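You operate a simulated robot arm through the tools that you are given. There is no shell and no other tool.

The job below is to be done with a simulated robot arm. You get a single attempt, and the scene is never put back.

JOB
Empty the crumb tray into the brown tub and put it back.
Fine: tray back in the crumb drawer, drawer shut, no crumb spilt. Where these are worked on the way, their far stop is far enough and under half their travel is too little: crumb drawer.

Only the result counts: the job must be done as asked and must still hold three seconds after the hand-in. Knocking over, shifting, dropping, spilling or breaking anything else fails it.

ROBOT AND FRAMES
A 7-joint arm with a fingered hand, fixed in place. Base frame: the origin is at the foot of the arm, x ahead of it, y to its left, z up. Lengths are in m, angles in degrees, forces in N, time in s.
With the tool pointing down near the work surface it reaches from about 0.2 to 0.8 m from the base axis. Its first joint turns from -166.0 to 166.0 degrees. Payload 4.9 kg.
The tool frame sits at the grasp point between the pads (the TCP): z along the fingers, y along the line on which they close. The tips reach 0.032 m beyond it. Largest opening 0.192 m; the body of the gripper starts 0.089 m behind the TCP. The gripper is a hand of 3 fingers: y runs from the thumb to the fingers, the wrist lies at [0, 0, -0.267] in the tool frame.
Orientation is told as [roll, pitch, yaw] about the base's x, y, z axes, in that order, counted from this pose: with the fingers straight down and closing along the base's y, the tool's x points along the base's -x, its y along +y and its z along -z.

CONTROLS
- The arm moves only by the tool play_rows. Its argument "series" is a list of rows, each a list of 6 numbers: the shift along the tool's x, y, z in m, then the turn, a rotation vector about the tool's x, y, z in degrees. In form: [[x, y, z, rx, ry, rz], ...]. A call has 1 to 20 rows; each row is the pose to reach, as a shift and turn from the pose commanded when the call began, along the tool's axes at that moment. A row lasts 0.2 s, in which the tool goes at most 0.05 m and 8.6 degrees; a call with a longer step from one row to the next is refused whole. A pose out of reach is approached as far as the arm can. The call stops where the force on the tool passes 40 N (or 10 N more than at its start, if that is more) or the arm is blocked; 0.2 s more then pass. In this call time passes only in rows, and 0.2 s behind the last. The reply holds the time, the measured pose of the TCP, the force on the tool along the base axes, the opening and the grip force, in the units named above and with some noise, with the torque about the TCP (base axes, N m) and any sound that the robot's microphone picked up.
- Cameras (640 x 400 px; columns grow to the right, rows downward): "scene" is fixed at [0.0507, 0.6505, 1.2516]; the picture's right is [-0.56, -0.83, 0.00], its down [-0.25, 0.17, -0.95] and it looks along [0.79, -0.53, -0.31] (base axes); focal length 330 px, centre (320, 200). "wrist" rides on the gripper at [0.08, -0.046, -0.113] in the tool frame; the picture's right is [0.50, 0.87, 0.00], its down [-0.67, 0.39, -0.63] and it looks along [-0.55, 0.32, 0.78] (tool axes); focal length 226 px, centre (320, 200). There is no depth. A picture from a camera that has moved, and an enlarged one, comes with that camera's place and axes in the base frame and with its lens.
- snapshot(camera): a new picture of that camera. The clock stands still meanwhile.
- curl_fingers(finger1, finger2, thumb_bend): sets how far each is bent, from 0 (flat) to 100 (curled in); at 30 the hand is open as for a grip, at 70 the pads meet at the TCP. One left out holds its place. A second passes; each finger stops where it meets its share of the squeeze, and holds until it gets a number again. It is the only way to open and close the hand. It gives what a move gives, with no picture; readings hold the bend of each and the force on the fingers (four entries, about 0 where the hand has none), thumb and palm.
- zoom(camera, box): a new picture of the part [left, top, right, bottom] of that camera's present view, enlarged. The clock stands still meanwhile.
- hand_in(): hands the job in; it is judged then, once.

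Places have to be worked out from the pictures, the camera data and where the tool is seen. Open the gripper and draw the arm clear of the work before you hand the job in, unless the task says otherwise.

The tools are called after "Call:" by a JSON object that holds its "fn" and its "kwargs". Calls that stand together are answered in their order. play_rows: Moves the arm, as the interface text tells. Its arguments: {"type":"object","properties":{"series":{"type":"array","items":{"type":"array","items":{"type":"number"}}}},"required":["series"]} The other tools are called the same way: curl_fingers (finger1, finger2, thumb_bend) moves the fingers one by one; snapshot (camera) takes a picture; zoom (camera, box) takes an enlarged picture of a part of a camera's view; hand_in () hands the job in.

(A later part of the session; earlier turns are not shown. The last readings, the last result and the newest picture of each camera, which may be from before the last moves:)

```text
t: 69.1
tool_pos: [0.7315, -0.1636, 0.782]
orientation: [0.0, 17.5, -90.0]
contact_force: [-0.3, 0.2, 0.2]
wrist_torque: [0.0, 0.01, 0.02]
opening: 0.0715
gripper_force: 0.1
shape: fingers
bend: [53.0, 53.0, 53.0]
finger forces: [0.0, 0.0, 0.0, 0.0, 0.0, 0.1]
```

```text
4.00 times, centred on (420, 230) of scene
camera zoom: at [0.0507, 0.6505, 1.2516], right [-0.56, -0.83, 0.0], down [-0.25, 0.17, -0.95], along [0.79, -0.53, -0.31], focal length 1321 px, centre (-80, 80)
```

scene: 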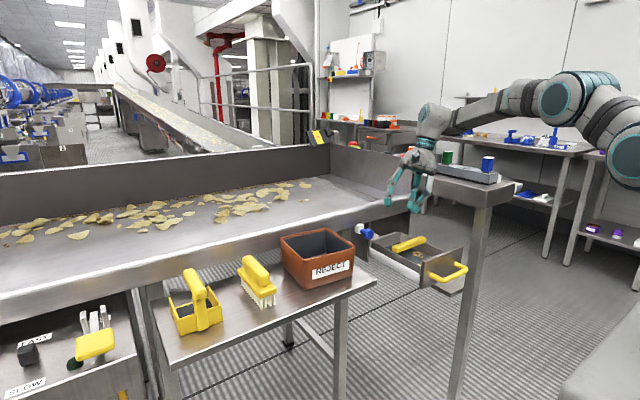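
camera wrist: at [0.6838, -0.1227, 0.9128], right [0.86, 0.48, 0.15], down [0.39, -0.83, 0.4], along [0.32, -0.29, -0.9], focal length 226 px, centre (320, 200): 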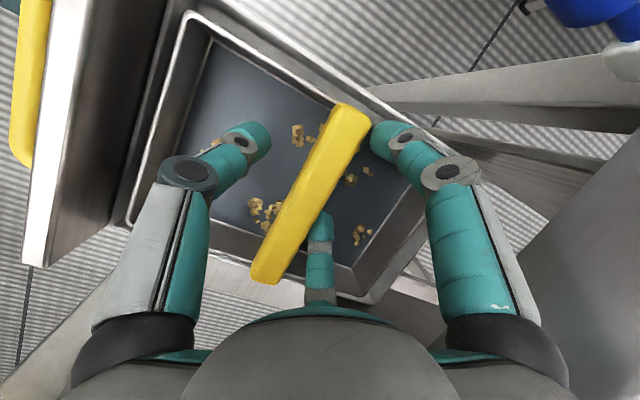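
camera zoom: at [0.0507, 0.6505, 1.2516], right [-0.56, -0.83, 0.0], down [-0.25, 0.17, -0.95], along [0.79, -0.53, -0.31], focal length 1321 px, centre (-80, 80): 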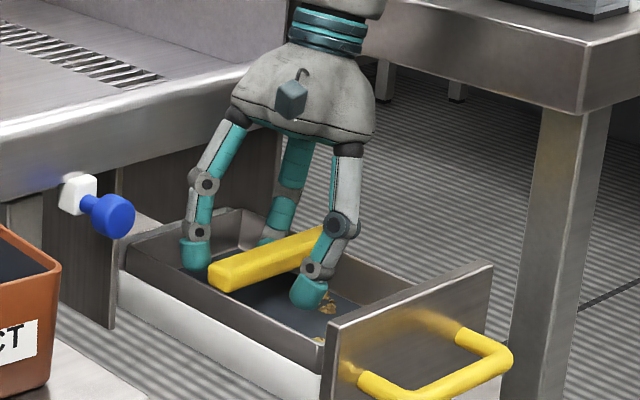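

The fingers straddle the bar inside the tray, above the floor. I go 8 mm lower and close.

Call:
{"fn": "play_rows", "kwargs": {"series": [[-0.0024, 0, 0.0077, 0, 0, 0]]}}

Call:
{"fn": "curl_fingers", "kwargs": {"finger1": 75, "finger2": 75, "thumb_bend": 75}}

Call:
{"fn": "snapshot", "kwargs": {"camera": "wrist"}}

Call:
{"fn": "zoom", "kwargs": {"camera": "scene", "box": [340, 180, 500, 280]}}

```text
t: 69.5
tool_pos: [0.7313, -0.1648, 0.7776]
orientation: [0.2, 17.6, -89.8]
contact_force: [-1.0, -1.6, 8.1]
wrist_torque: [0.39, -0.18, -0.05]
opening: 0.071
gripper_force: 4.2
shape: fingers
bend: [53.0, 53.0, 53.0]
finger forces: [8.1, 0.0, 0.0, 0.1, 0.0, 0.0]
```

```text
t: 70.5
tool_pos: [0.7304, -0.1635, 0.7744]
orientation: [0.0, 17.5, -90.0]
contact_force: [-0.2, -0.8, -2.6]
wrist_torque: [0.11, 0.06, -0.02]
opening: 0.0265
gripper_force: 18.4
shape: fingers
bend: [65.0, 65.0, 66.0]
finger forces: [10.1, 10.1, 0.1, 0.1, 17.3, 0.1]
```

```text
taken
camera wrist: at [0.6831, -0.1217, 0.905], right [0.87, 0.48, 0.15], down [0.39, -0.83, 0.4], along [0.32, -0.29, -0.9], focal length 226 px, centre (320, 200)
```

wrist: 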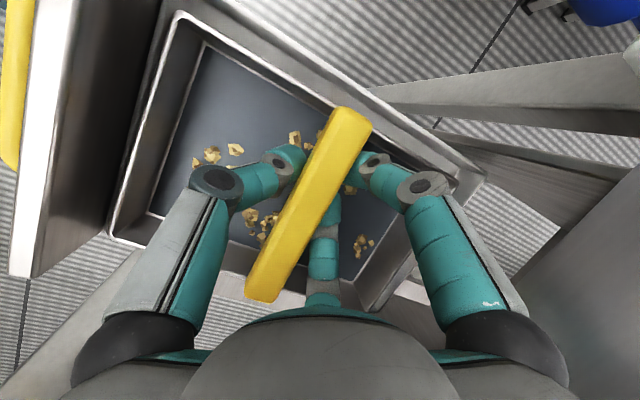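

```text
4.00 times, centred on (420, 230) of scene
camera zoom: at [0.0507, 0.6505, 1.2516], right [-0.56, -0.83, 0.0], down [-0.25, 0.17, -0.95], along [0.79, -0.53, -0.31], focal length 1321 px, centre (-80, 80)
```

zoom: 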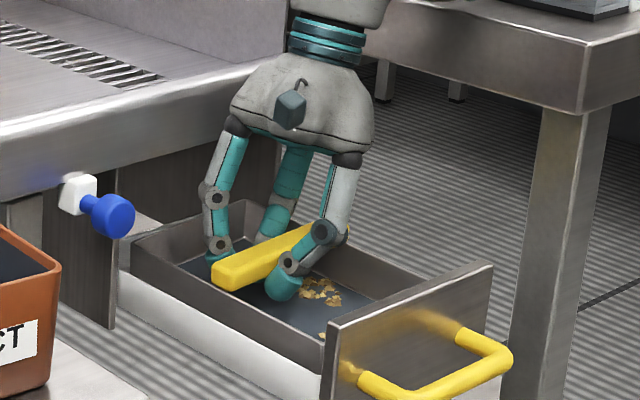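

Solid grip (opening 26.5 mm, about 18 N). I lift slowly, straight up, and check the tray.

Call:
{"fn": "play_rows", "kwargs": {"series": [[0.0015, 0, -0.0048, 0, 0, 0], [0.003, 0, -0.0095, 0, 0, 0], [0.0054, 0, -0.0172, 0, 0, 0], [0.0078, 0, -0.0248, 0, 0, 0], [0.0105, 0, -0.0334, 0, 0, 0]]}}

Call:
{"fn": "snapshot", "kwargs": {"camera": "wrist"}}

Call:
{"fn": "zoom", "kwargs": {"camera": "scene", "box": [340, 180, 500, 280]}}

```text
t: 71.7
tool_pos: [0.7294, -0.1628, 0.8093]
orientation: [0.0, 17.4, -90.0]
contact_force: [-0.4, 0.3, -2.3]
wrist_torque: [0.04, -0.01, -0.01]
opening: 0.0264
gripper_force: 18.9
shape: fingers
bend: [65.0, 65.0, 66.0]
finger forces: [10.6, 9.1, 0.0, 0.1, 17.6, 0.1]
```

```text
taken
camera wrist: at [0.6824, -0.1208, 0.9394], right [0.87, 0.48, 0.15], down [0.39, -0.83, 0.4], along [0.32, -0.29, -0.9], focal length 226 px, centre (320, 200)
```

wrist: 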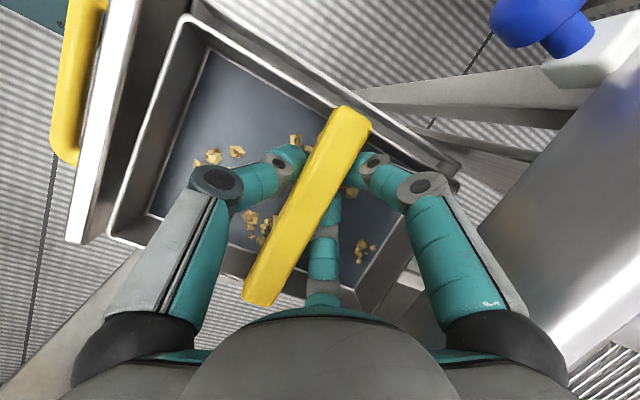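

```text
4.00 times, centred on (420, 230) of scene
camera zoom: at [0.0507, 0.6505, 1.2516], right [-0.56, -0.83, 0.0], down [-0.25, 0.17, -0.95], along [0.79, -0.53, -0.31], focal length 1321 px, centre (-80, 80)
```

zoom: 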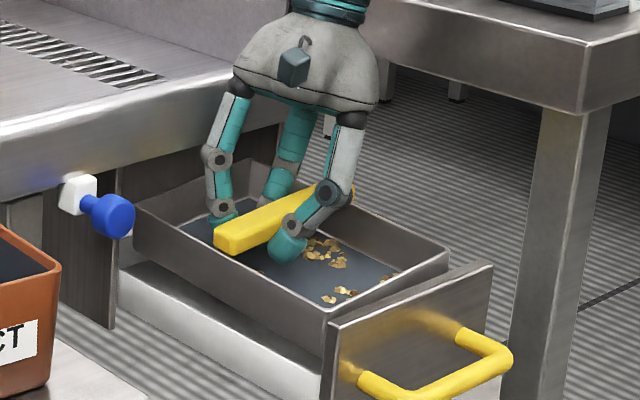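

The tray is up, level and secure. I lift further and back off slightly from the apron.

Call:
{"fn": "play_rows", "kwargs": {"series": [[0.006, -0.004, -0.019, 0, 0, 0], [0.012, -0.008, -0.038, 0, 0, 0], [0.018, -0.013, -0.057, 0, 0, 0], [0.024, -0.018, -0.076, 0, 0, 0], [0.03, -0.023, -0.095, 0, 0, 0], [0.035, -0.027, -0.111, 0, 0, 0], [0.039, -0.03, -0.124, 0, 0, 0]]}}

Call:
{"fn": "snapshot", "kwargs": {"camera": "scene"}}

```text
t: 73.3
tool_pos: [0.6974, -0.1639, 0.94]
orientation: [-0.1, 17.5, -89.9]
contact_force: [0.9, -0.6, -2.6]
wrist_torque: [0.02, -0.05, -0.03]
opening: 0.0162
gripper_force: 15.5
shape: fingers
bend: [66.0, 72.0, 67.0]
finger forces: [9.1, 8.1, 0.1, 0.1, 14.6, 0.0]
```

```text
taken
```

scene: 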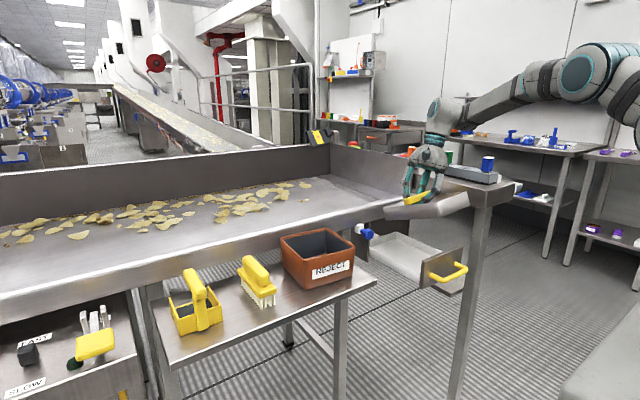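

The grip reading changed: finger 2 bends further and the opening dropped to 16 mm. I take a close look before going on.

Call:
{"fn": "snapshot", "kwargs": {"camera": "wrist"}}

Call:
{"fn": "zoom", "kwargs": {"camera": "scene", "box": [360, 120, 520, 240]}}

```text
taken
camera wrist: at [0.6513, -0.1208, 1.0702], right [0.87, 0.48, 0.15], down [0.39, -0.83, 0.4], along [0.32, -0.29, -0.9], focal length 226 px, centre (320, 200)
```

wrist: 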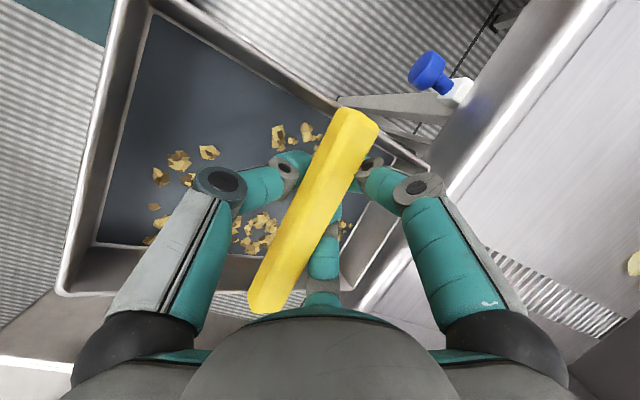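

```text
3.33 times, centred on (440, 180) of scene
camera zoom: at [0.0507, 0.6505, 1.2516], right [-0.56, -0.83, 0.0], down [-0.25, 0.17, -0.95], along [0.79, -0.53, -0.31], focal length 1101 px, centre (-80, 267)
```

zoom: 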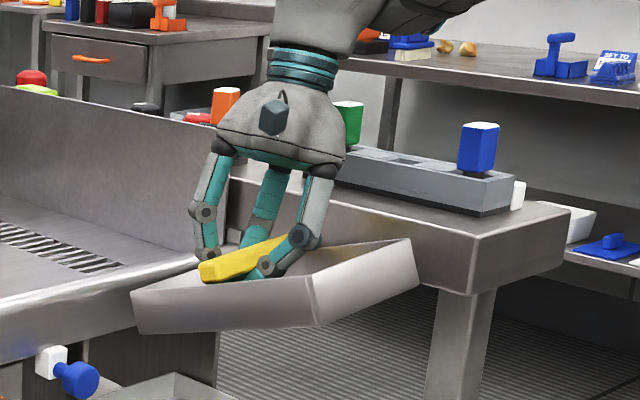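

Call:
{"fn": "zoom", "kwargs": {"camera": "wrist", "box": [200, 80, 440, 320]}}

Call:
{"fn": "zoom", "kwargs": {"camera": "scene", "box": [380, 150, 476, 220]}}

```text
1.67 times, centred on (320, 200) of wrist
camera zoom: at [0.6513, -0.1208, 1.0702], right [0.87, 0.48, 0.15], down [0.39, -0.83, 0.4], along [0.32, -0.29, -0.9], focal length 377 px, centre (320, 200)
```

zoom: 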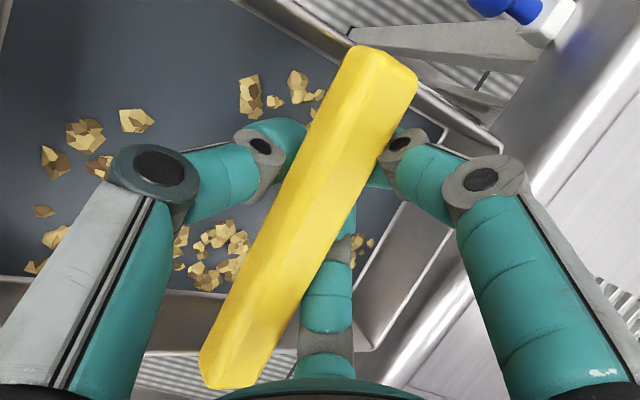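

```text
5.71 times, centred on (428, 185) of scene
camera zoom: at [0.0507, 0.6505, 1.2516], right [-0.56, -0.83, 0.0], down [-0.25, 0.17, -0.95], along [0.79, -0.53, -0.31], focal length 1888 px, centre (-297, 286)
```

zoom: 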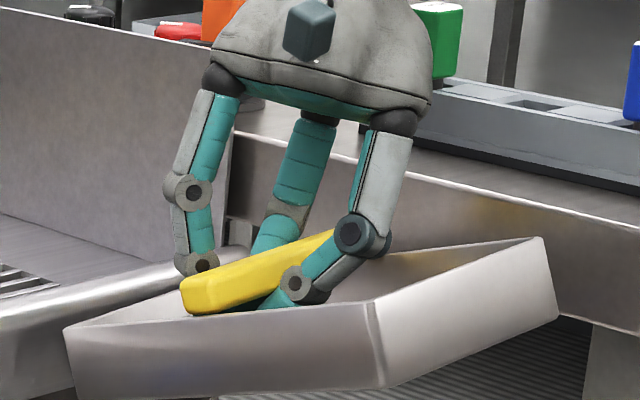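

The tray pivoted about the bar axis (front up about 20°). Its rear rim evidently caught under the apron while lifting. Safest is to set it back in the drawer and pull the drawer out further, then regrip. I reverse carefully: straight down first, then forward.

Call:
{"fn": "play_rows", "kwargs": {"series": [[-0.0045, 0, 0.0143, 0, 0, 0], [-0.009, 0, 0.0286, 0, 0, 0], [-0.0135, 0, 0.043, 0, 0, 0], [-0.018, 0, 0.0573, 0, 0, 0], [-0.0225, 0, 0.0716, 0, 0, 0], [-0.027, 0, 0.085, 0, 0, 0]]}}

Call:
{"fn": "snapshot", "kwargs": {"camera": "wrist"}}

Call:
{"fn": "zoom", "kwargs": {"camera": "scene", "box": [340, 170, 500, 280]}}

```text
t: 74.7
tool_pos: [0.6992, -0.1618, 0.8492]
orientation: [0.0, 17.4, -89.9]
contact_force: [-0.1, -0.9, -1.7]
wrist_torque: [0.03, -0.04, 0.0]
opening: 0.0161
gripper_force: 15.1
shape: fingers
bend: [66.0, 72.0, 67.0]
finger forces: [9.0, 8.1, 0.0, 0.0, 14.4, 0.0]
```

```text
taken
camera wrist: at [0.6526, -0.12, 0.9806], right [0.87, 0.48, 0.15], down [0.39, -0.83, 0.4], along [0.32, -0.29, -0.9], focal length 226 px, centre (320, 200)
```

wrist: 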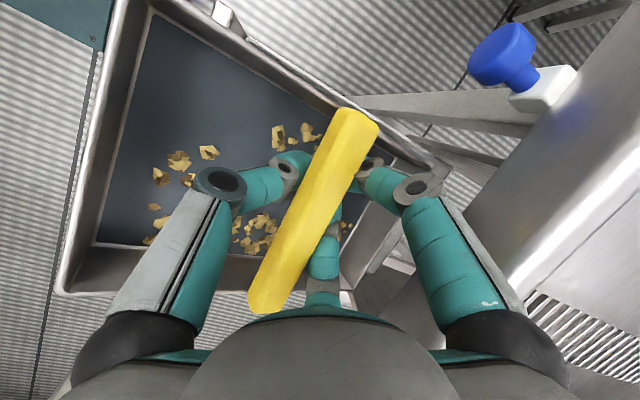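

```text
3.64 times, centred on (420, 225) of scene
camera zoom: at [0.0507, 0.6505, 1.2516], right [-0.56, -0.83, 0.0], down [-0.25, 0.17, -0.95], along [0.79, -0.53, -0.31], focal length 1201 px, centre (-44, 109)
```

zoom: 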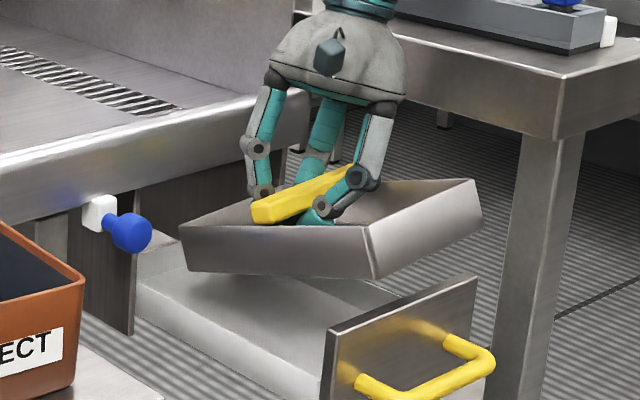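

The tray can go back the same way, rear end first under the apron. I move forward 3 cm, then lower until the floor of the drawer levels it.

Call:
{"fn": "play_rows", "kwargs": {"series": [[-0.001, 0.01, 0.003, 0, 0, 0], [-0.002, 0.02, 0.006, 0, 0, 0], [-0.003, 0.03, 0.009, 0, 0, 0], [-0.006, 0.031, 0.019, 0, 0, 0], [-0.009, 0.031, 0.0285, 0, 0, 0]]}}

Call:
{"fn": "snapshot", "kwargs": {"camera": "wrist"}}

Call:
{"fn": "zoom", "kwargs": {"camera": "scene", "box": [340, 170, 500, 280]}}

```text
t: 75.9
tool_pos: [0.7304, -0.1625, 0.8191]
orientation: [0.0, 17.4, -90.0]
contact_force: [0.0, -1.0, -3.4]
wrist_torque: [0.07, -0.04, -0.01]
opening: 0.0161
gripper_force: 15.6
shape: fingers
bend: [66.0, 72.0, 67.0]
finger forces: [8.9, 8.0, 0.0, 0.1, 14.3, 0.0]
```

```text
taken
camera wrist: at [0.6836, -0.1213, 0.9499], right [0.87, 0.48, 0.15], down [0.39, -0.83, 0.4], along [0.32, -0.29, -0.9], focal length 226 px, centre (320, 200)
```

wrist: 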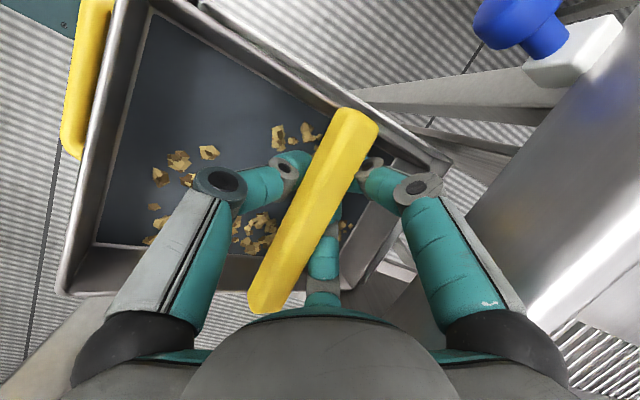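

```text
3.64 times, centred on (420, 225) of scene
camera zoom: at [0.0507, 0.6505, 1.2516], right [-0.56, -0.83, 0.0], down [-0.25, 0.17, -0.95], along [0.79, -0.53, -0.31], focal length 1201 px, centre (-44, 109)
```

zoom: 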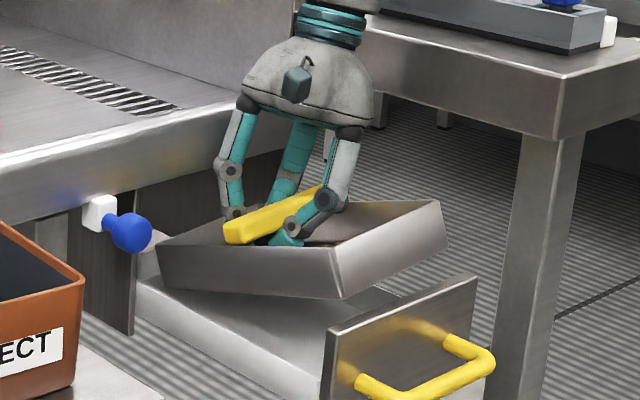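

Call:
{"fn": "play_rows", "kwargs": {"series": [[-0.0021, 0, 0.0067, 0, 0, 0], [-0.0042, 0, 0.0134, 0, 0, 0], [-0.0063, 0, 0.02, 0, 0, 0]]}}

Call:
{"fn": "zoom", "kwargs": {"camera": "scene", "box": [340, 170, 500, 280]}}

Call:
{"fn": "snapshot", "kwargs": {"camera": "wrist"}}

```text
t: 76.7
tool_pos: [0.7291, -0.1618, 0.7972]
orientation: [0.0, 17.5, -90.0]
contact_force: [0.1, 0.3, -2.6]
wrist_torque: [0.07, -0.05, -0.02]
opening: 0.016
gripper_force: 16.4
shape: fingers
bend: [66.0, 72.0, 67.0]
finger forces: [8.7, 8.0, 0.1, 0.1, 14.7, 0.1]
```

```text
3.64 times, centred on (420, 225) of scene
camera zoom: at [0.0507, 0.6505, 1.2516], right [-0.56, -0.83, 0.0], down [-0.25, 0.17, -0.95], along [0.79, -0.53, -0.31], focal length 1201 px, centre (-44, 109)
```

zoom: 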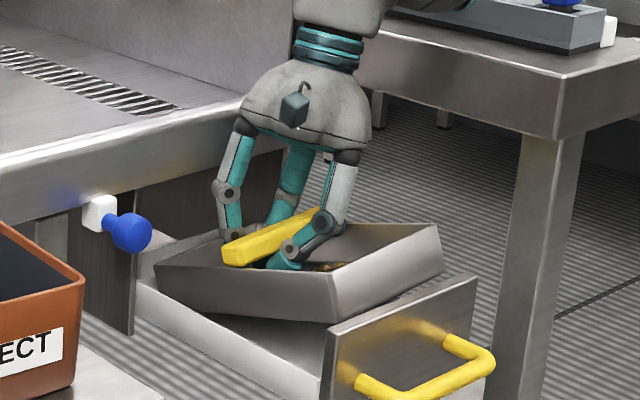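

```text
taken
camera wrist: at [0.6828, -0.1202, 0.9286], right [0.87, 0.48, 0.15], down [0.39, -0.83, 0.4], along [0.32, -0.29, -0.9], focal length 226 px, centre (320, 200)
```

wrist: 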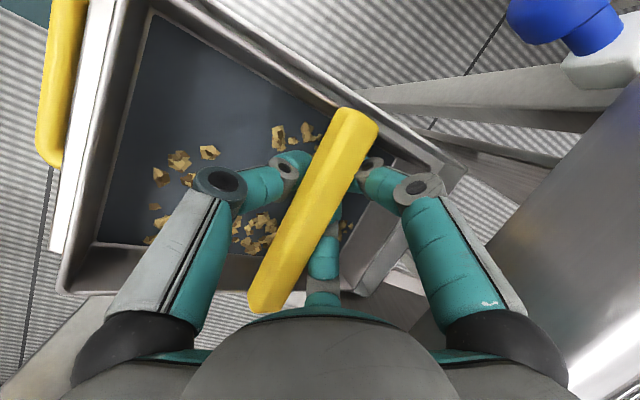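

Call:
{"fn": "play_rows", "kwargs": {"series": [[-0.002, 0, 0.006, 0, 0, 0], [-0.0039, 0, 0.0122, 0, 0, 0], [-0.0055, 0, 0.0175, 0, 0, 0], [-0.0069, 0, 0.022, 0, 0, 0]]}}

Call:
{"fn": "zoom", "kwargs": {"camera": "scene", "box": [340, 170, 500, 280]}}

Call:
{"fn": "snapshot", "kwargs": {"camera": "wrist"}}

```text
t: 77.7
tool_pos: [0.729, -0.1638, 0.775]
orientation: [0.0, 17.6, -89.9]
contact_force: [-0.4, 0.0, -1.7]
wrist_torque: [0.07, -0.13, 0.01]
opening: 0.0143
gripper_force: 15.9
shape: fingers
bend: [67.0, 72.0, 67.0]
finger forces: [8.9, 8.0, 0.0, 0.0, 14.5, 0.1]
```

```text
3.64 times, centred on (420, 225) of scene
camera zoom: at [0.0507, 0.6505, 1.2516], right [-0.56, -0.83, 0.0], down [-0.25, 0.17, -0.95], along [0.79, -0.53, -0.31], focal length 1201 px, centre (-44, 109)
```

zoom: 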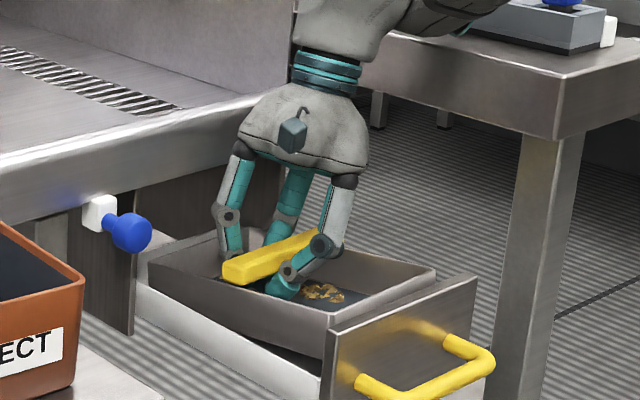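

```text
taken
camera wrist: at [0.6831, -0.1212, 0.906], right [0.86, 0.48, 0.15], down [0.39, -0.83, 0.4], along [0.32, -0.29, -0.9], focal length 226 px, centre (320, 200)
```

wrist: 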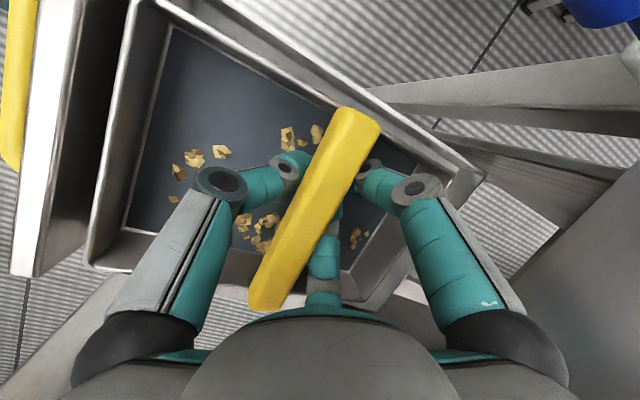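

The tray is almost level in the drawer again. I open the fingers to let it settle.

Call:
{"fn": "curl_fingers", "kwargs": {"finger1": 54, "finger2": 54, "thumb_bend": 54}}

Call:
{"fn": "zoom", "kwargs": {"camera": "scene", "box": [340, 170, 500, 280]}}

Call:
{"fn": "snapshot", "kwargs": {"camera": "wrist"}}

```text
t: 78.7
tool_pos: [0.7286, -0.1626, 0.7759]
orientation: [0.0, 17.5, -89.9]
contact_force: [0.8, -0.8, -0.4]
wrist_torque: [-0.03, 0.01, 0.01]
opening: 0.0668
gripper_force: 0.0
shape: fingers
bend: [54.0, 54.0, 54.0]
finger forces: [0.1, 0.1, 0.0, 0.0, 0.1, 0.0]
```

```text
3.64 times, centred on (420, 225) of scene
camera zoom: at [0.0507, 0.6505, 1.2516], right [-0.56, -0.83, 0.0], down [-0.25, 0.17, -0.95], along [0.79, -0.53, -0.31], focal length 1201 px, centre (-44, 109)
```

zoom: 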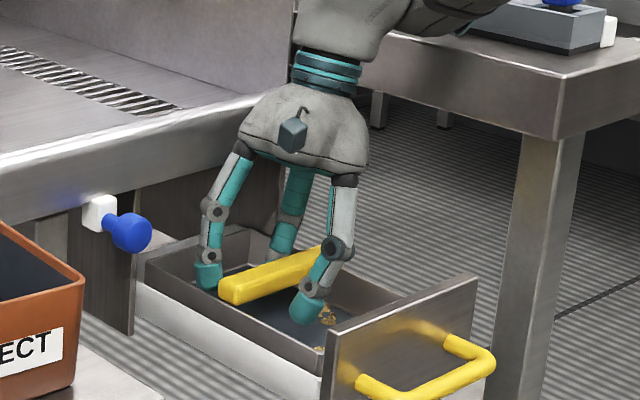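

```text
taken
camera wrist: at [0.683, -0.1212, 0.9062], right [0.87, 0.48, 0.15], down [0.39, -0.83, 0.4], along [0.32, -0.29, -0.9], focal length 226 px, centre (320, 200)
```

wrist: 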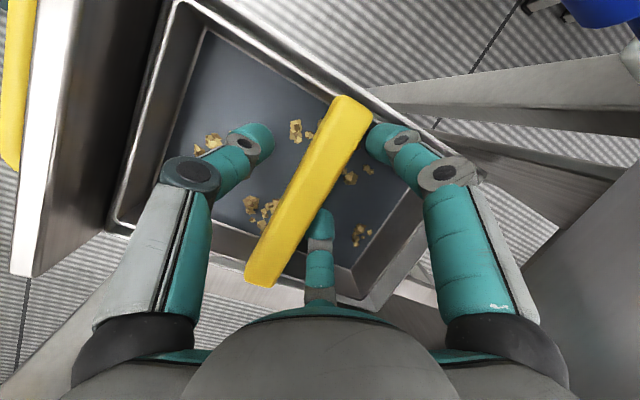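

The tray settled flat with the crumbs in place. I narrow the opening, go a little deeper for a fuller grip, and close again.

Call:
{"fn": "curl_fingers", "kwargs": {"finger1": 58, "finger2": 58, "thumb_bend": 58}}

Call:
{"fn": "play_rows", "kwargs": {"series": [[-0.0012, 0, 0.0038, 0, 0, 0], [-0.0024, 0, 0.0076, 0, 0, 0]]}}

```text
t: 79.7
tool_pos: [0.7298, -0.1634, 0.7761]
orientation: [-0.1, 17.4, -89.8]
contact_force: [-0.9, -0.3, -0.3]
wrist_torque: [-0.01, 0.02, -0.02]
opening: 0.055
gripper_force: 0.1
shape: fingers
bend: [57.0, 57.0, 57.0]
finger forces: [0.0, 0.0, 0.0, 0.0, 0.0, 0.0]
```

```text
t: 80.3
tool_pos: [0.7275, -0.1641, 0.7682]
orientation: [0.0, 17.5, -89.9]
contact_force: [1.0, -0.5, 0.1]
wrist_torque: [-0.02, -0.01, -0.01]
opening: 0.0554
gripper_force: 0.1
shape: fingers
bend: [57.0, 57.0, 57.0]
finger forces: [0.0, 0.0, 0.0, 0.0, 0.1, 0.0]
```

Call:
{"fn": "play_rows", "kwargs": {"series": [[-0.0012, 0, 0.0038, 0, 0, 0]]}}

Call:
{"fn": "curl_fingers", "kwargs": {"finger1": 78, "finger2": 78, "thumb_bend": 78}}

Call:
{"fn": "snapshot", "kwargs": {"camera": "wrist"}}

Call:
{"fn": "zoom", "kwargs": {"camera": "scene", "box": [340, 170, 500, 280]}}

```text
t: 80.7
tool_pos: [0.7298, -0.1615, 0.7655]
orientation: [0.0, 17.5, -89.9]
contact_force: [0.0, -0.1, 0.3]
wrist_torque: [-0.03, 0.02, -0.01]
opening: 0.055
gripper_force: 0.0
shape: fingers
bend: [57.0, 57.0, 57.0]
finger forces: [0.0, 0.0, 0.0, 0.0, 0.0, 0.0]
```

```text
t: 81.7
tool_pos: [0.7301, -0.1626, 0.7639]
orientation: [0.0, 17.5, -89.9]
contact_force: [0.5, 0.2, -2.4]
wrist_torque: [0.04, 0.01, 0.01]
opening: 0.0134
gripper_force: 23.8
shape: fingers
bend: [72.0, 76.0, 67.0]
finger forces: [14.6, 14.0, 0.1, 0.0, 18.2, 0.0]
```

```text
taken
camera wrist: at [0.6831, -0.1205, 0.895], right [0.86, 0.48, 0.15], down [0.39, -0.83, 0.4], along [0.32, -0.29, -0.9], focal length 226 px, centre (320, 200)
```

wrist: 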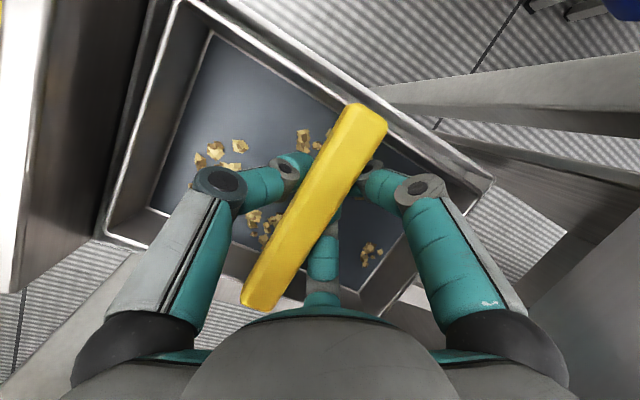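

```text
3.64 times, centred on (420, 225) of scene
camera zoom: at [0.0507, 0.6505, 1.2516], right [-0.56, -0.83, 0.0], down [-0.25, 0.17, -0.95], along [0.79, -0.53, -0.31], focal length 1201 px, centre (-44, 109)
```

zoom: 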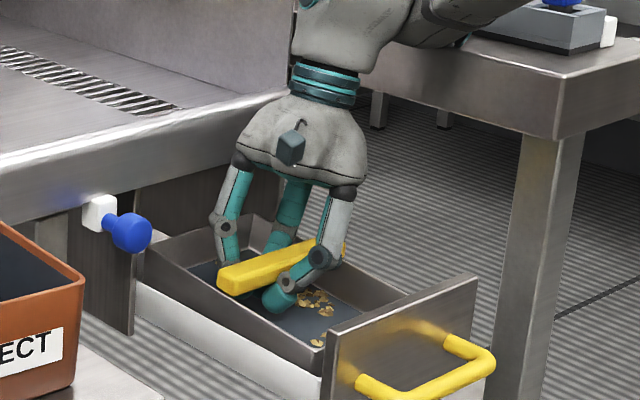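

This time the fingertips curled underneath the bar. The first, flat-pad grip was cleaner, so I reopen, raise 9 mm and grip again.

Call:
{"fn": "curl_fingers", "kwargs": {"finger1": 57, "finger2": 57, "thumb_bend": 57}}

Call:
{"fn": "play_rows", "kwargs": {"series": [[0.0027, -0.001, -0.0086, 0, 0, 0]]}}

Call:
{"fn": "curl_fingers", "kwargs": {"finger1": 80, "finger2": 80, "thumb_bend": 80}}

Call:
{"fn": "snapshot", "kwargs": {"camera": "wrist"}}

Call:
{"fn": "zoom", "kwargs": {"camera": "scene", "box": [340, 170, 500, 280]}}

```text
t: 82.7
tool_pos: [0.7304, -0.1622, 0.7638]
orientation: [0.1, 17.5, -89.9]
contact_force: [0.9, 0.0, -0.7]
wrist_torque: [0.01, 0.01, 0.0]
opening: 0.0583
gripper_force: 0.0
shape: fingers
bend: [56.0, 56.0, 56.0]
finger forces: [0.0, 0.0, 0.0, 0.0, 0.0, 0.1]
```

```text
t: 83.1
tool_pos: [0.7278, -0.1616, 0.77]
orientation: [-0.2, 17.6, -89.9]
contact_force: [0.7, 0.4, 1.6]
wrist_torque: [0.0, 0.0, 0.02]
opening: 0.0582
gripper_force: 0.0
shape: fingers
bend: [56.0, 56.0, 56.0]
finger forces: [0.0, 0.0, 0.1, 0.0, 0.0, 0.0]
```

```text
t: 84.1
tool_pos: [0.7291, -0.1619, 0.7717]
orientation: [-0.1, 17.5, -89.9]
contact_force: [-0.8, 0.2, -3.0]
wrist_torque: [0.04, 0.0, -0.03]
opening: 0.0104
gripper_force: 1.1
shape: fingers
bend: [73.0, 77.0, 73.0]
finger forces: [0.0, 2.3, 0.1, 0.1, 0.0, 0.0]
```

```text
taken
camera wrist: at [0.6823, -0.1204, 0.9021], right [0.87, 0.48, 0.15], down [0.39, -0.83, 0.4], along [0.32, -0.29, -0.9], focal length 226 px, centre (320, 200)
```

wrist: 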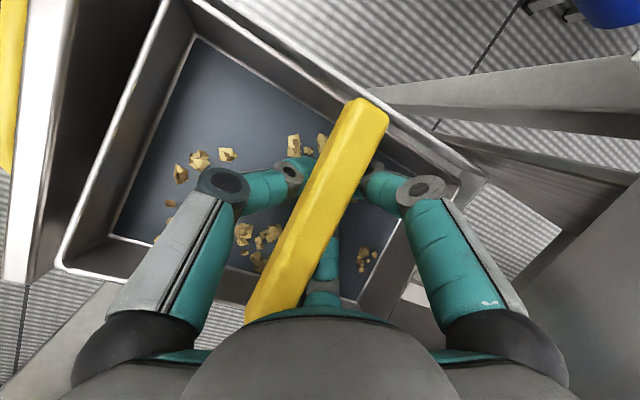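

```text
3.64 times, centred on (420, 225) of scene
camera zoom: at [0.0507, 0.6505, 1.2516], right [-0.56, -0.83, 0.0], down [-0.25, 0.17, -0.95], along [0.79, -0.53, -0.31], focal length 1201 px, centre (-44, 109)
```

zoom: 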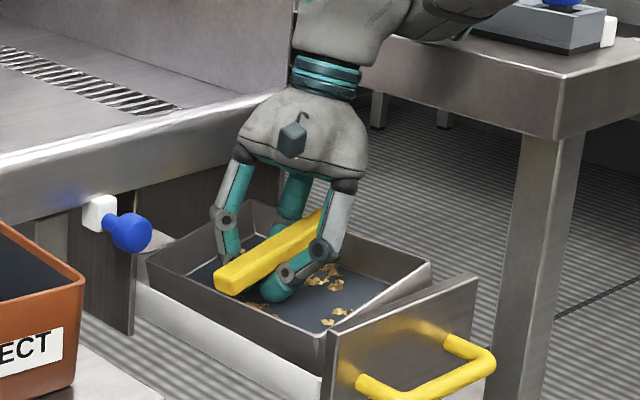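

The fingers closed under the bar and the tray is riding loosely on them, so the TCP was too low. I open to let it settle and grip 1 cm higher.

Call:
{"fn": "curl_fingers", "kwargs": {"finger1": 55, "finger2": 55, "thumb_bend": 55}}

Call:
{"fn": "play_rows", "kwargs": {"series": [[0.0018, 0, -0.0057, 0, 0, 0], [0.0033, 0, -0.0105, 0, 0, 0]]}}

Call:
{"fn": "snapshot", "kwargs": {"camera": "wrist"}}

Call:
{"fn": "zoom", "kwargs": {"camera": "scene", "box": [380, 200, 460, 260]}}

```text
t: 85.1
tool_pos: [0.7289, -0.1621, 0.7717]
orientation: [0.0, 17.5, -89.9]
contact_force: [0.2, -1.0, 0.1]
wrist_torque: [0.0, 0.0, 0.02]
opening: 0.0623
gripper_force: 0.0
shape: fingers
bend: [55.0, 55.0, 55.0]
finger forces: [0.1, 0.0, 0.0, 0.0, 0.0, 0.1]
```

```text
t: 85.7
tool_pos: [0.7292, -0.1622, 0.7845]
orientation: [-0.1, 17.4, -89.9]
contact_force: [0.2, 0.7, 0.6]
wrist_torque: [-0.03, -0.04, 0.0]
opening: 0.0623
gripper_force: 0.0
shape: fingers
bend: [55.0, 55.0, 55.0]
finger forces: [0.1, 0.0, 0.0, 0.0, 0.0, 0.0]
```

```text
taken
camera wrist: at [0.6825, -0.1205, 0.9141], right [0.87, 0.48, 0.15], down [0.39, -0.83, 0.4], along [0.32, -0.29, -0.9], focal length 226 px, centre (320, 200)
```

wrist: 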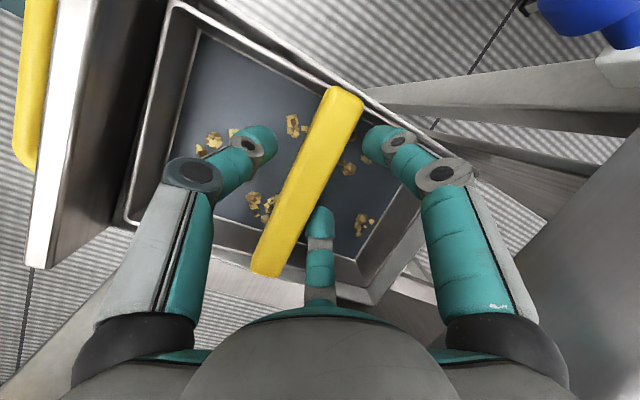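

```text
6.67 times, centred on (420, 230) of scene
camera zoom: at [0.0507, 0.6505, 1.2516], right [-0.56, -0.83, 0.0], down [-0.25, 0.17, -0.95], along [0.79, -0.53, -0.31], focal length 2202 px, centre (-347, 0)
```

zoom: 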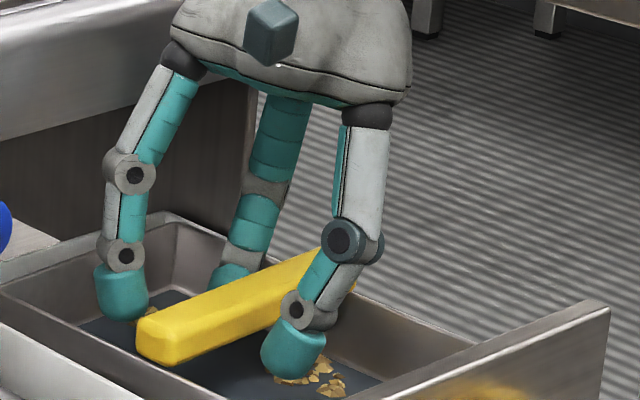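

The left finger, higher because of the lean, reaches only the upper half of the bar. I lower 6 mm (between the two earlier heights) and close with the earlier setting.

Call:
{"fn": "play_rows", "kwargs": {"series": [[-0.0018, -0.0005, 0.0057, 0, 0, 0]]}}

Call:
{"fn": "curl_fingers", "kwargs": {"finger1": 75, "finger2": 75, "thumb_bend": 75}}

Call:
{"fn": "zoom", "kwargs": {"camera": "scene", "box": [360, 190, 480, 270]}}

```text
t: 86.1
tool_pos: [0.7293, -0.162, 0.777]
orientation: [0.0, 17.6, -89.9]
contact_force: [-0.1, -0.4, -0.5]
wrist_torque: [0.01, 0.0, -0.02]
opening: 0.0624
gripper_force: 0.0
shape: fingers
bend: [55.0, 55.0, 55.0]
finger forces: [0.1, 0.1, 0.0, 0.0, 0.1, 0.0]
```

```text
t: 87.1
tool_pos: [0.7293, -0.1627, 0.7772]
orientation: [0.1, 17.5, -89.9]
contact_force: [0.4, 1.3, 0.0]
wrist_torque: [0.08, 0.08, 0.02]
opening: 0.0271
gripper_force: 19.2
shape: fingers
bend: [65.0, 65.0, 65.0]
finger forces: [10.4, 9.3, 0.0, 0.1, 19.1, 0.1]
```

```text
5.00 times, centred on (420, 230) of scene
camera zoom: at [0.0507, 0.6505, 1.2516], right [-0.56, -0.83, 0.0], down [-0.25, 0.17, -0.95], along [0.79, -0.53, -0.31], focal length 1652 px, centre (-180, 50)
```

zoom: 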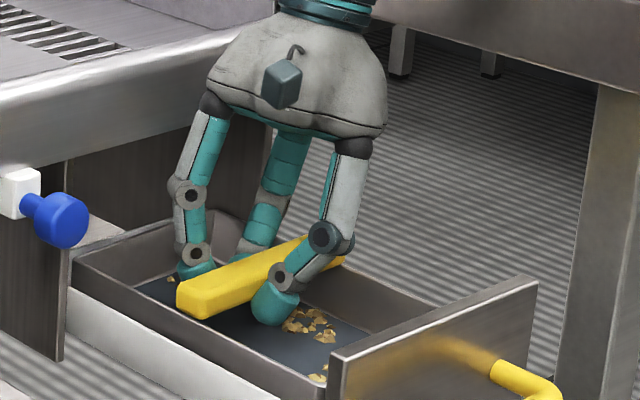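

A clean symmetric grip (65/65/65, 27 mm). Before lifting I draw tray and drawer together toward −x so the rear rim clears the apron.

Call:
{"fn": "play_rows", "kwargs": {"series": [[0, -0.006, 0, 0, 0, 0], [0, -0.012, 0, 0, 0, 0], [0, -0.018, 0, 0, 0, 0], [0, -0.024, 0, 0, 0, 0]]}}

Call:
{"fn": "snapshot", "kwargs": {"camera": "wrist"}}

Call:
{"fn": "zoom", "kwargs": {"camera": "scene", "box": [350, 180, 510, 280]}}

```text
t: 88.1
tool_pos: [0.7045, -0.163, 0.7776]
orientation: [0.1, 17.5, -89.9]
contact_force: [2.0, -0.4, -2.0]
wrist_torque: [0.07, -0.02, -0.01]
opening: 0.027
gripper_force: 19.2
shape: fingers
bend: [65.0, 65.0, 66.0]
finger forces: [11.2, 9.9, 0.0, 0.1, 18.1, 0.0]
```

```text
taken
camera wrist: at [0.6583, -0.1207, 0.9083], right [0.86, 0.48, 0.15], down [0.39, -0.83, 0.4], along [0.32, -0.29, -0.9], focal length 226 px, centre (320, 200)
```

wrist: 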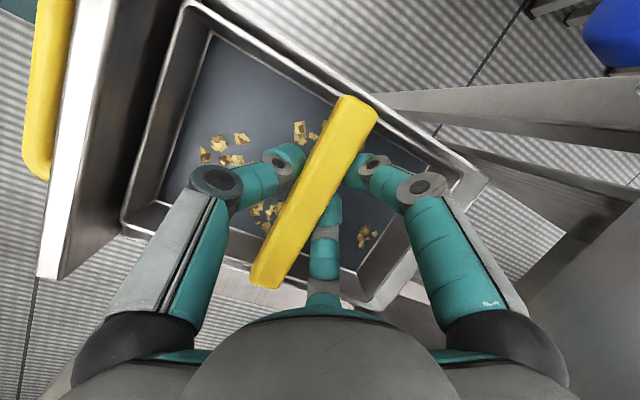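

```text
4.00 times, centred on (430, 230) of scene
camera zoom: at [0.0507, 0.6505, 1.2516], right [-0.56, -0.83, 0.0], down [-0.25, 0.17, -0.95], along [0.79, -0.53, -0.31], focal length 1321 px, centre (-120, 80)
```

zoom: 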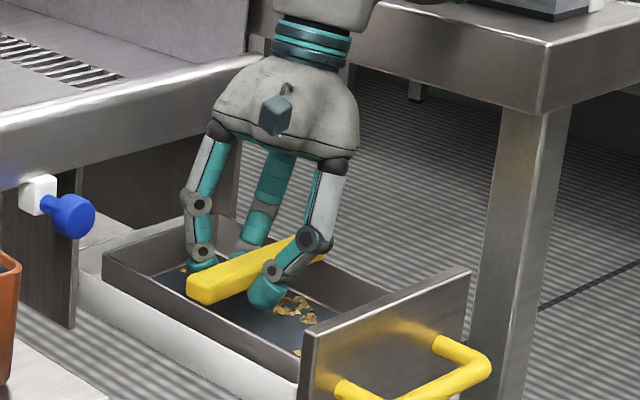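

Call:
{"fn": "play_rows", "kwargs": {"series": [[0, -0.006, 0, 0, 0, 0], [0, -0.012, 0, 0, 0, 0], [0, -0.018, 0, 0, 0, 0]]}}

Call:
{"fn": "snapshot", "kwargs": {"camera": "wrist"}}

Call:
{"fn": "zoom", "kwargs": {"camera": "scene", "box": [350, 180, 510, 280]}}

```text
t: 88.9
tool_pos: [0.6859, -0.1643, 0.7772]
orientation: [-0.1, 17.4, -89.9]
contact_force: [2.4, 0.5, -2.1]
wrist_torque: [0.07, -0.02, -0.06]
opening: 0.027
gripper_force: 20.0
shape: fingers
bend: [65.0, 65.0, 66.0]
finger forces: [11.4, 9.8, 0.0, 0.0, 18.2, 0.0]
```

```text
taken
camera wrist: at [0.6398, -0.1221, 0.9078], right [0.86, 0.48, 0.15], down [0.39, -0.83, 0.4], along [0.32, -0.29, -0.9], focal length 226 px, centre (320, 200)
```

wrist: 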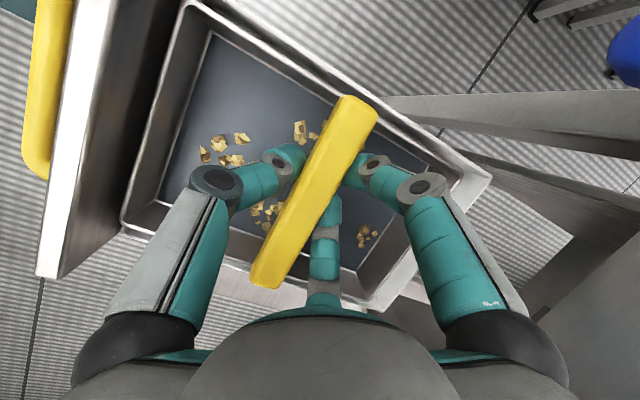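

```text
4.00 times, centred on (430, 230) of scene
camera zoom: at [0.0507, 0.6505, 1.2516], right [-0.56, -0.83, 0.0], down [-0.25, 0.17, -0.95], along [0.79, -0.53, -0.31], focal length 1321 px, centre (-120, 80)
```

zoom: 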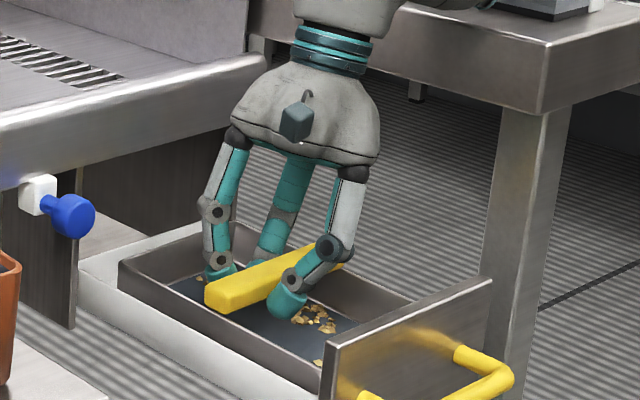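

The drawer came along and the rear rim is now well clear of the apron. I note the seat pose (0.686, −0.163, 0.777) and lift straight up slowly.

Call:
{"fn": "play_rows", "kwargs": {"series": [[0.0015, 0, -0.0048, 0, 0, 0], [0.003, 0, -0.0095, 0, 0, 0], [0.006, 0, -0.019, 0, 0, 0], [0.009, 0, -0.0286, 0, 0, 0], [0.012, 0, -0.038, 0, 0, 0], [0.015, 0, -0.0477, 0, 0, 0], [0.018, 0, -0.0572, 0, 0, 0], [0.021, 0, -0.0668, 0, 0, 0], [0.024, 0, -0.0763, 0, 0, 0]]}}

Call:
{"fn": "snapshot", "kwargs": {"camera": "wrist"}}

Call:
{"fn": "zoom", "kwargs": {"camera": "scene", "box": [350, 150, 510, 270]}}

```text
t: 90.9
tool_pos: [0.6873, -0.163, 0.8572]
orientation: [0.0, 17.4, -89.9]
contact_force: [-0.6, -0.4, -3.1]
wrist_torque: [0.01, 0.03, -0.02]
opening: 0.027
gripper_force: 19.6
shape: fingers
bend: [65.0, 65.0, 66.0]
finger forces: [10.5, 8.9, 0.1, 0.0, 19.2, 0.0]
```

```text
taken
camera wrist: at [0.6408, -0.1207, 0.988], right [0.87, 0.48, 0.15], down [0.39, -0.83, 0.4], along [0.32, -0.29, -0.9], focal length 226 px, centre (320, 200)
```

wrist: 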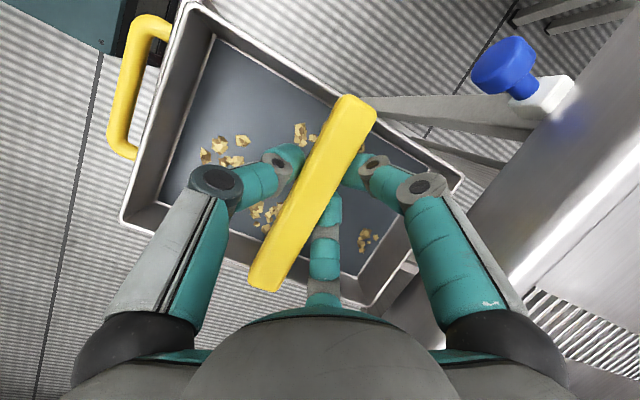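

```text
3.33 times, centred on (430, 210) of scene
camera zoom: at [0.0507, 0.6505, 1.2516], right [-0.56, -0.83, 0.0], down [-0.25, 0.17, -0.95], along [0.79, -0.53, -0.31], focal length 1101 px, centre (-47, 167)
```

zoom: 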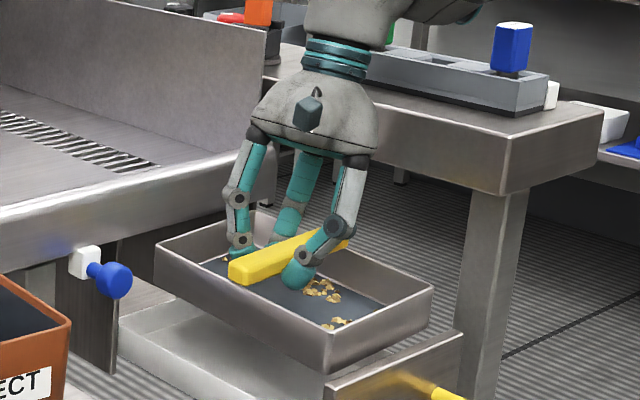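

The tray is level and the grip steady. I carry it up and toward the tub side, slowly.

Call:
{"fn": "play_rows", "kwargs": {"series": [[0.0075, 0, -0.024, 0, 0, 0], [0.015, 0, -0.048, 0, 0, 0], [0.0275, -0.003, -0.068, 0, 0, 0], [0.045, -0.007, -0.085, 0, 0, 0], [0.065, -0.011, -0.1, 0, 0, 0], [0.085, -0.015, -0.115, 0, 0, 0], [0.105, -0.019, -0.128, 0, 0, 0], [0.125, -0.023, -0.14, 0, 0, 0], [0.145, -0.027, -0.15, 0, 0, 0], [0.165, -0.03, -0.158, 0, 0, 0]]}}

Call:
{"fn": "snapshot", "kwargs": {"camera": "scene"}}

Call:
{"fn": "snapshot", "kwargs": {"camera": "wrist"}}

```text
t: 93.1
tool_pos: [0.6559, -0.0527, 1.0596]
orientation: [-0.1, 17.5, -89.9]
contact_force: [0.5, -0.1, -2.5]
wrist_torque: [0.06, -0.01, 0.0]
opening: 0.0268
gripper_force: 19.4
shape: fingers
bend: [65.0, 65.0, 66.0]
finger forces: [10.4, 8.9, 0.0, 0.1, 19.0, 0.0]
```

```text
taken
```

scene: 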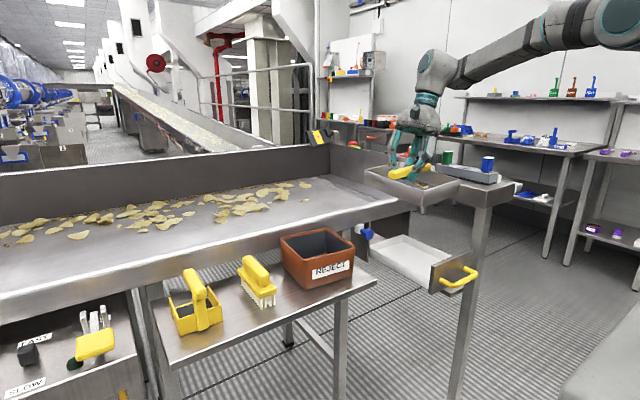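

```text
taken
camera wrist: at [0.6101, -0.0103, 1.1904], right [0.87, 0.48, 0.15], down [0.39, -0.83, 0.4], along [0.32, -0.29, -0.9], focal length 226 px, centre (320, 200)
```

wrist: 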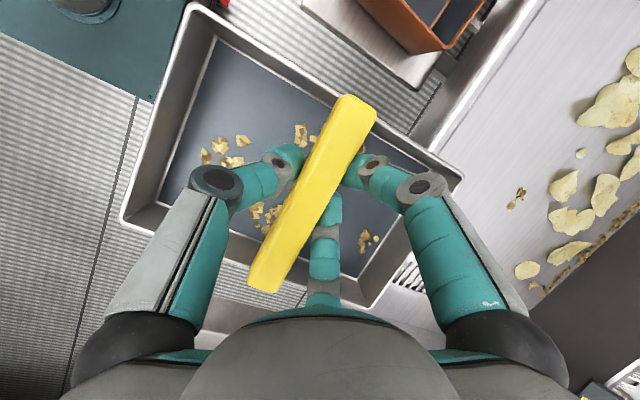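

Everything is steady. Plan: turn the hand −135° about its axis so a tray corner points down during the roll and its lean adds to the tilt. Then roll toward +y over the tub. First the turn, here in free space.

Call:
{"fn": "play_rows", "kwargs": {"series": [[0, 0, 0, 0, 0, -5], [0, 0, 0, 0, 0, -12], [0, 0, 0, 0, 0, -19], [0, 0, 0, 0, 0, -26], [0, 0, 0, 0, 0, -33], [0, 0, 0, 0, 0, -40], [0, 0, 0, 0, 0, -47], [0, 0, 0, 0, 0, -54], [0, 0, 0, 0, 0, -61], [0, 0, 0, 0, 0, -68]]}}

Call:
{"fn": "snapshot", "kwargs": {"camera": "scene"}}

Call:
{"fn": "snapshot", "kwargs": {"camera": "wrist"}}

```text
t: 95.3
tool_pos: [0.658, -0.0533, 1.0569]
orientation: [16.3, 6.6, -20.9]
contact_force: [0.0, 0.0, -2.5]
wrist_torque: [-0.02, 0.08, 0.0]
opening: 0.0266
gripper_force: 19.3
shape: fingers
bend: [65.0, 65.0, 66.0]
finger forces: [10.5, 8.8, 0.0, 0.1, 19.7, 0.0]
```

```text
taken
```

scene: 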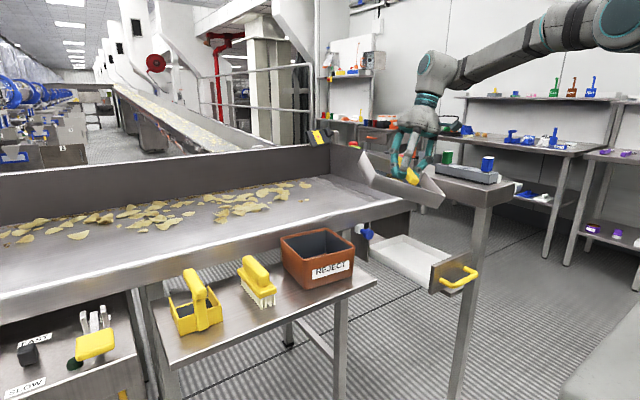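

```text
taken
camera wrist: at [0.5662, -0.1006, 1.161], right [-0.14, 0.94, 0.3], down [0.77, -0.08, 0.63], along [0.62, 0.32, -0.71], focal length 226 px, centre (320, 200)
```

wrist: 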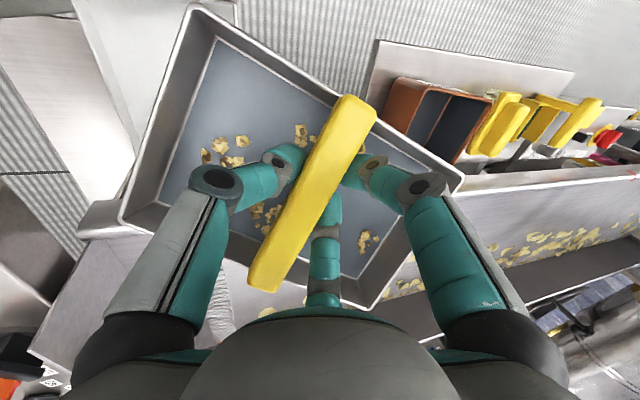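

Call:
{"fn": "play_rows", "kwargs": {"series": [[0, 0, 0, 0, 0, -5], [0, 0, 0, 0, 0, -12], [0, 0, 0, 0, 0, -19], [0, 0, 0, 0, 0, -26], [0, 0, 0, 0, 0, -33], [0, 0, 0, 0, 0, -40], [0, 0, 0, 0, 0, -47], [0, 0, 0, 0, 0, -54], [0, 0, 0, 0, 0, -61], [0, 0, 0, 0, 0, -67]]}}

Call:
{"fn": "snapshot", "kwargs": {"camera": "scene"}}

Call:
{"fn": "snapshot", "kwargs": {"camera": "wrist"}}

```text
t: 97.5
tool_pos: [0.6559, -0.0534, 1.0571]
orientation: [12.5, -12.4, 44.0]
contact_force: [-0.3, 0.0, -2.1]
wrist_torque: [-0.04, 0.05, -0.02]
opening: 0.0267
gripper_force: 19.7
shape: fingers
bend: [65.0, 65.0, 66.0]
finger forces: [10.6, 9.0, 0.1, 0.0, 19.6, 0.1]
```

```text
taken
```

scene: 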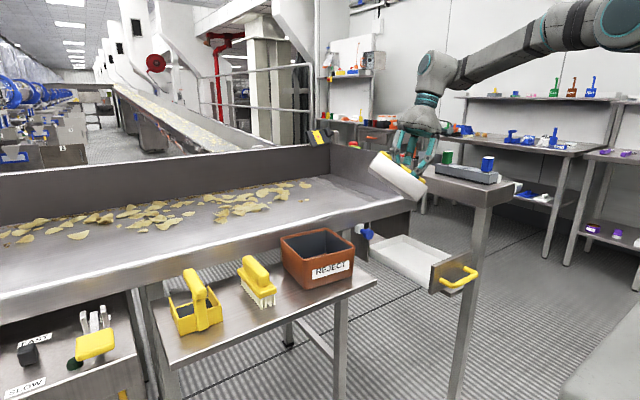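

```text
taken
camera wrist: at [0.6321, -0.1718, 1.1382], right [-0.97, 0.24, 0.08], down [0.2, 0.53, 0.83], along [0.16, 0.82, -0.56], focal length 226 px, centre (320, 200)
```

wrist: 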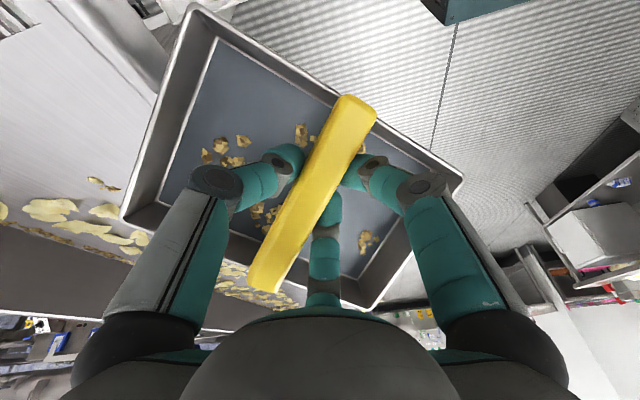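

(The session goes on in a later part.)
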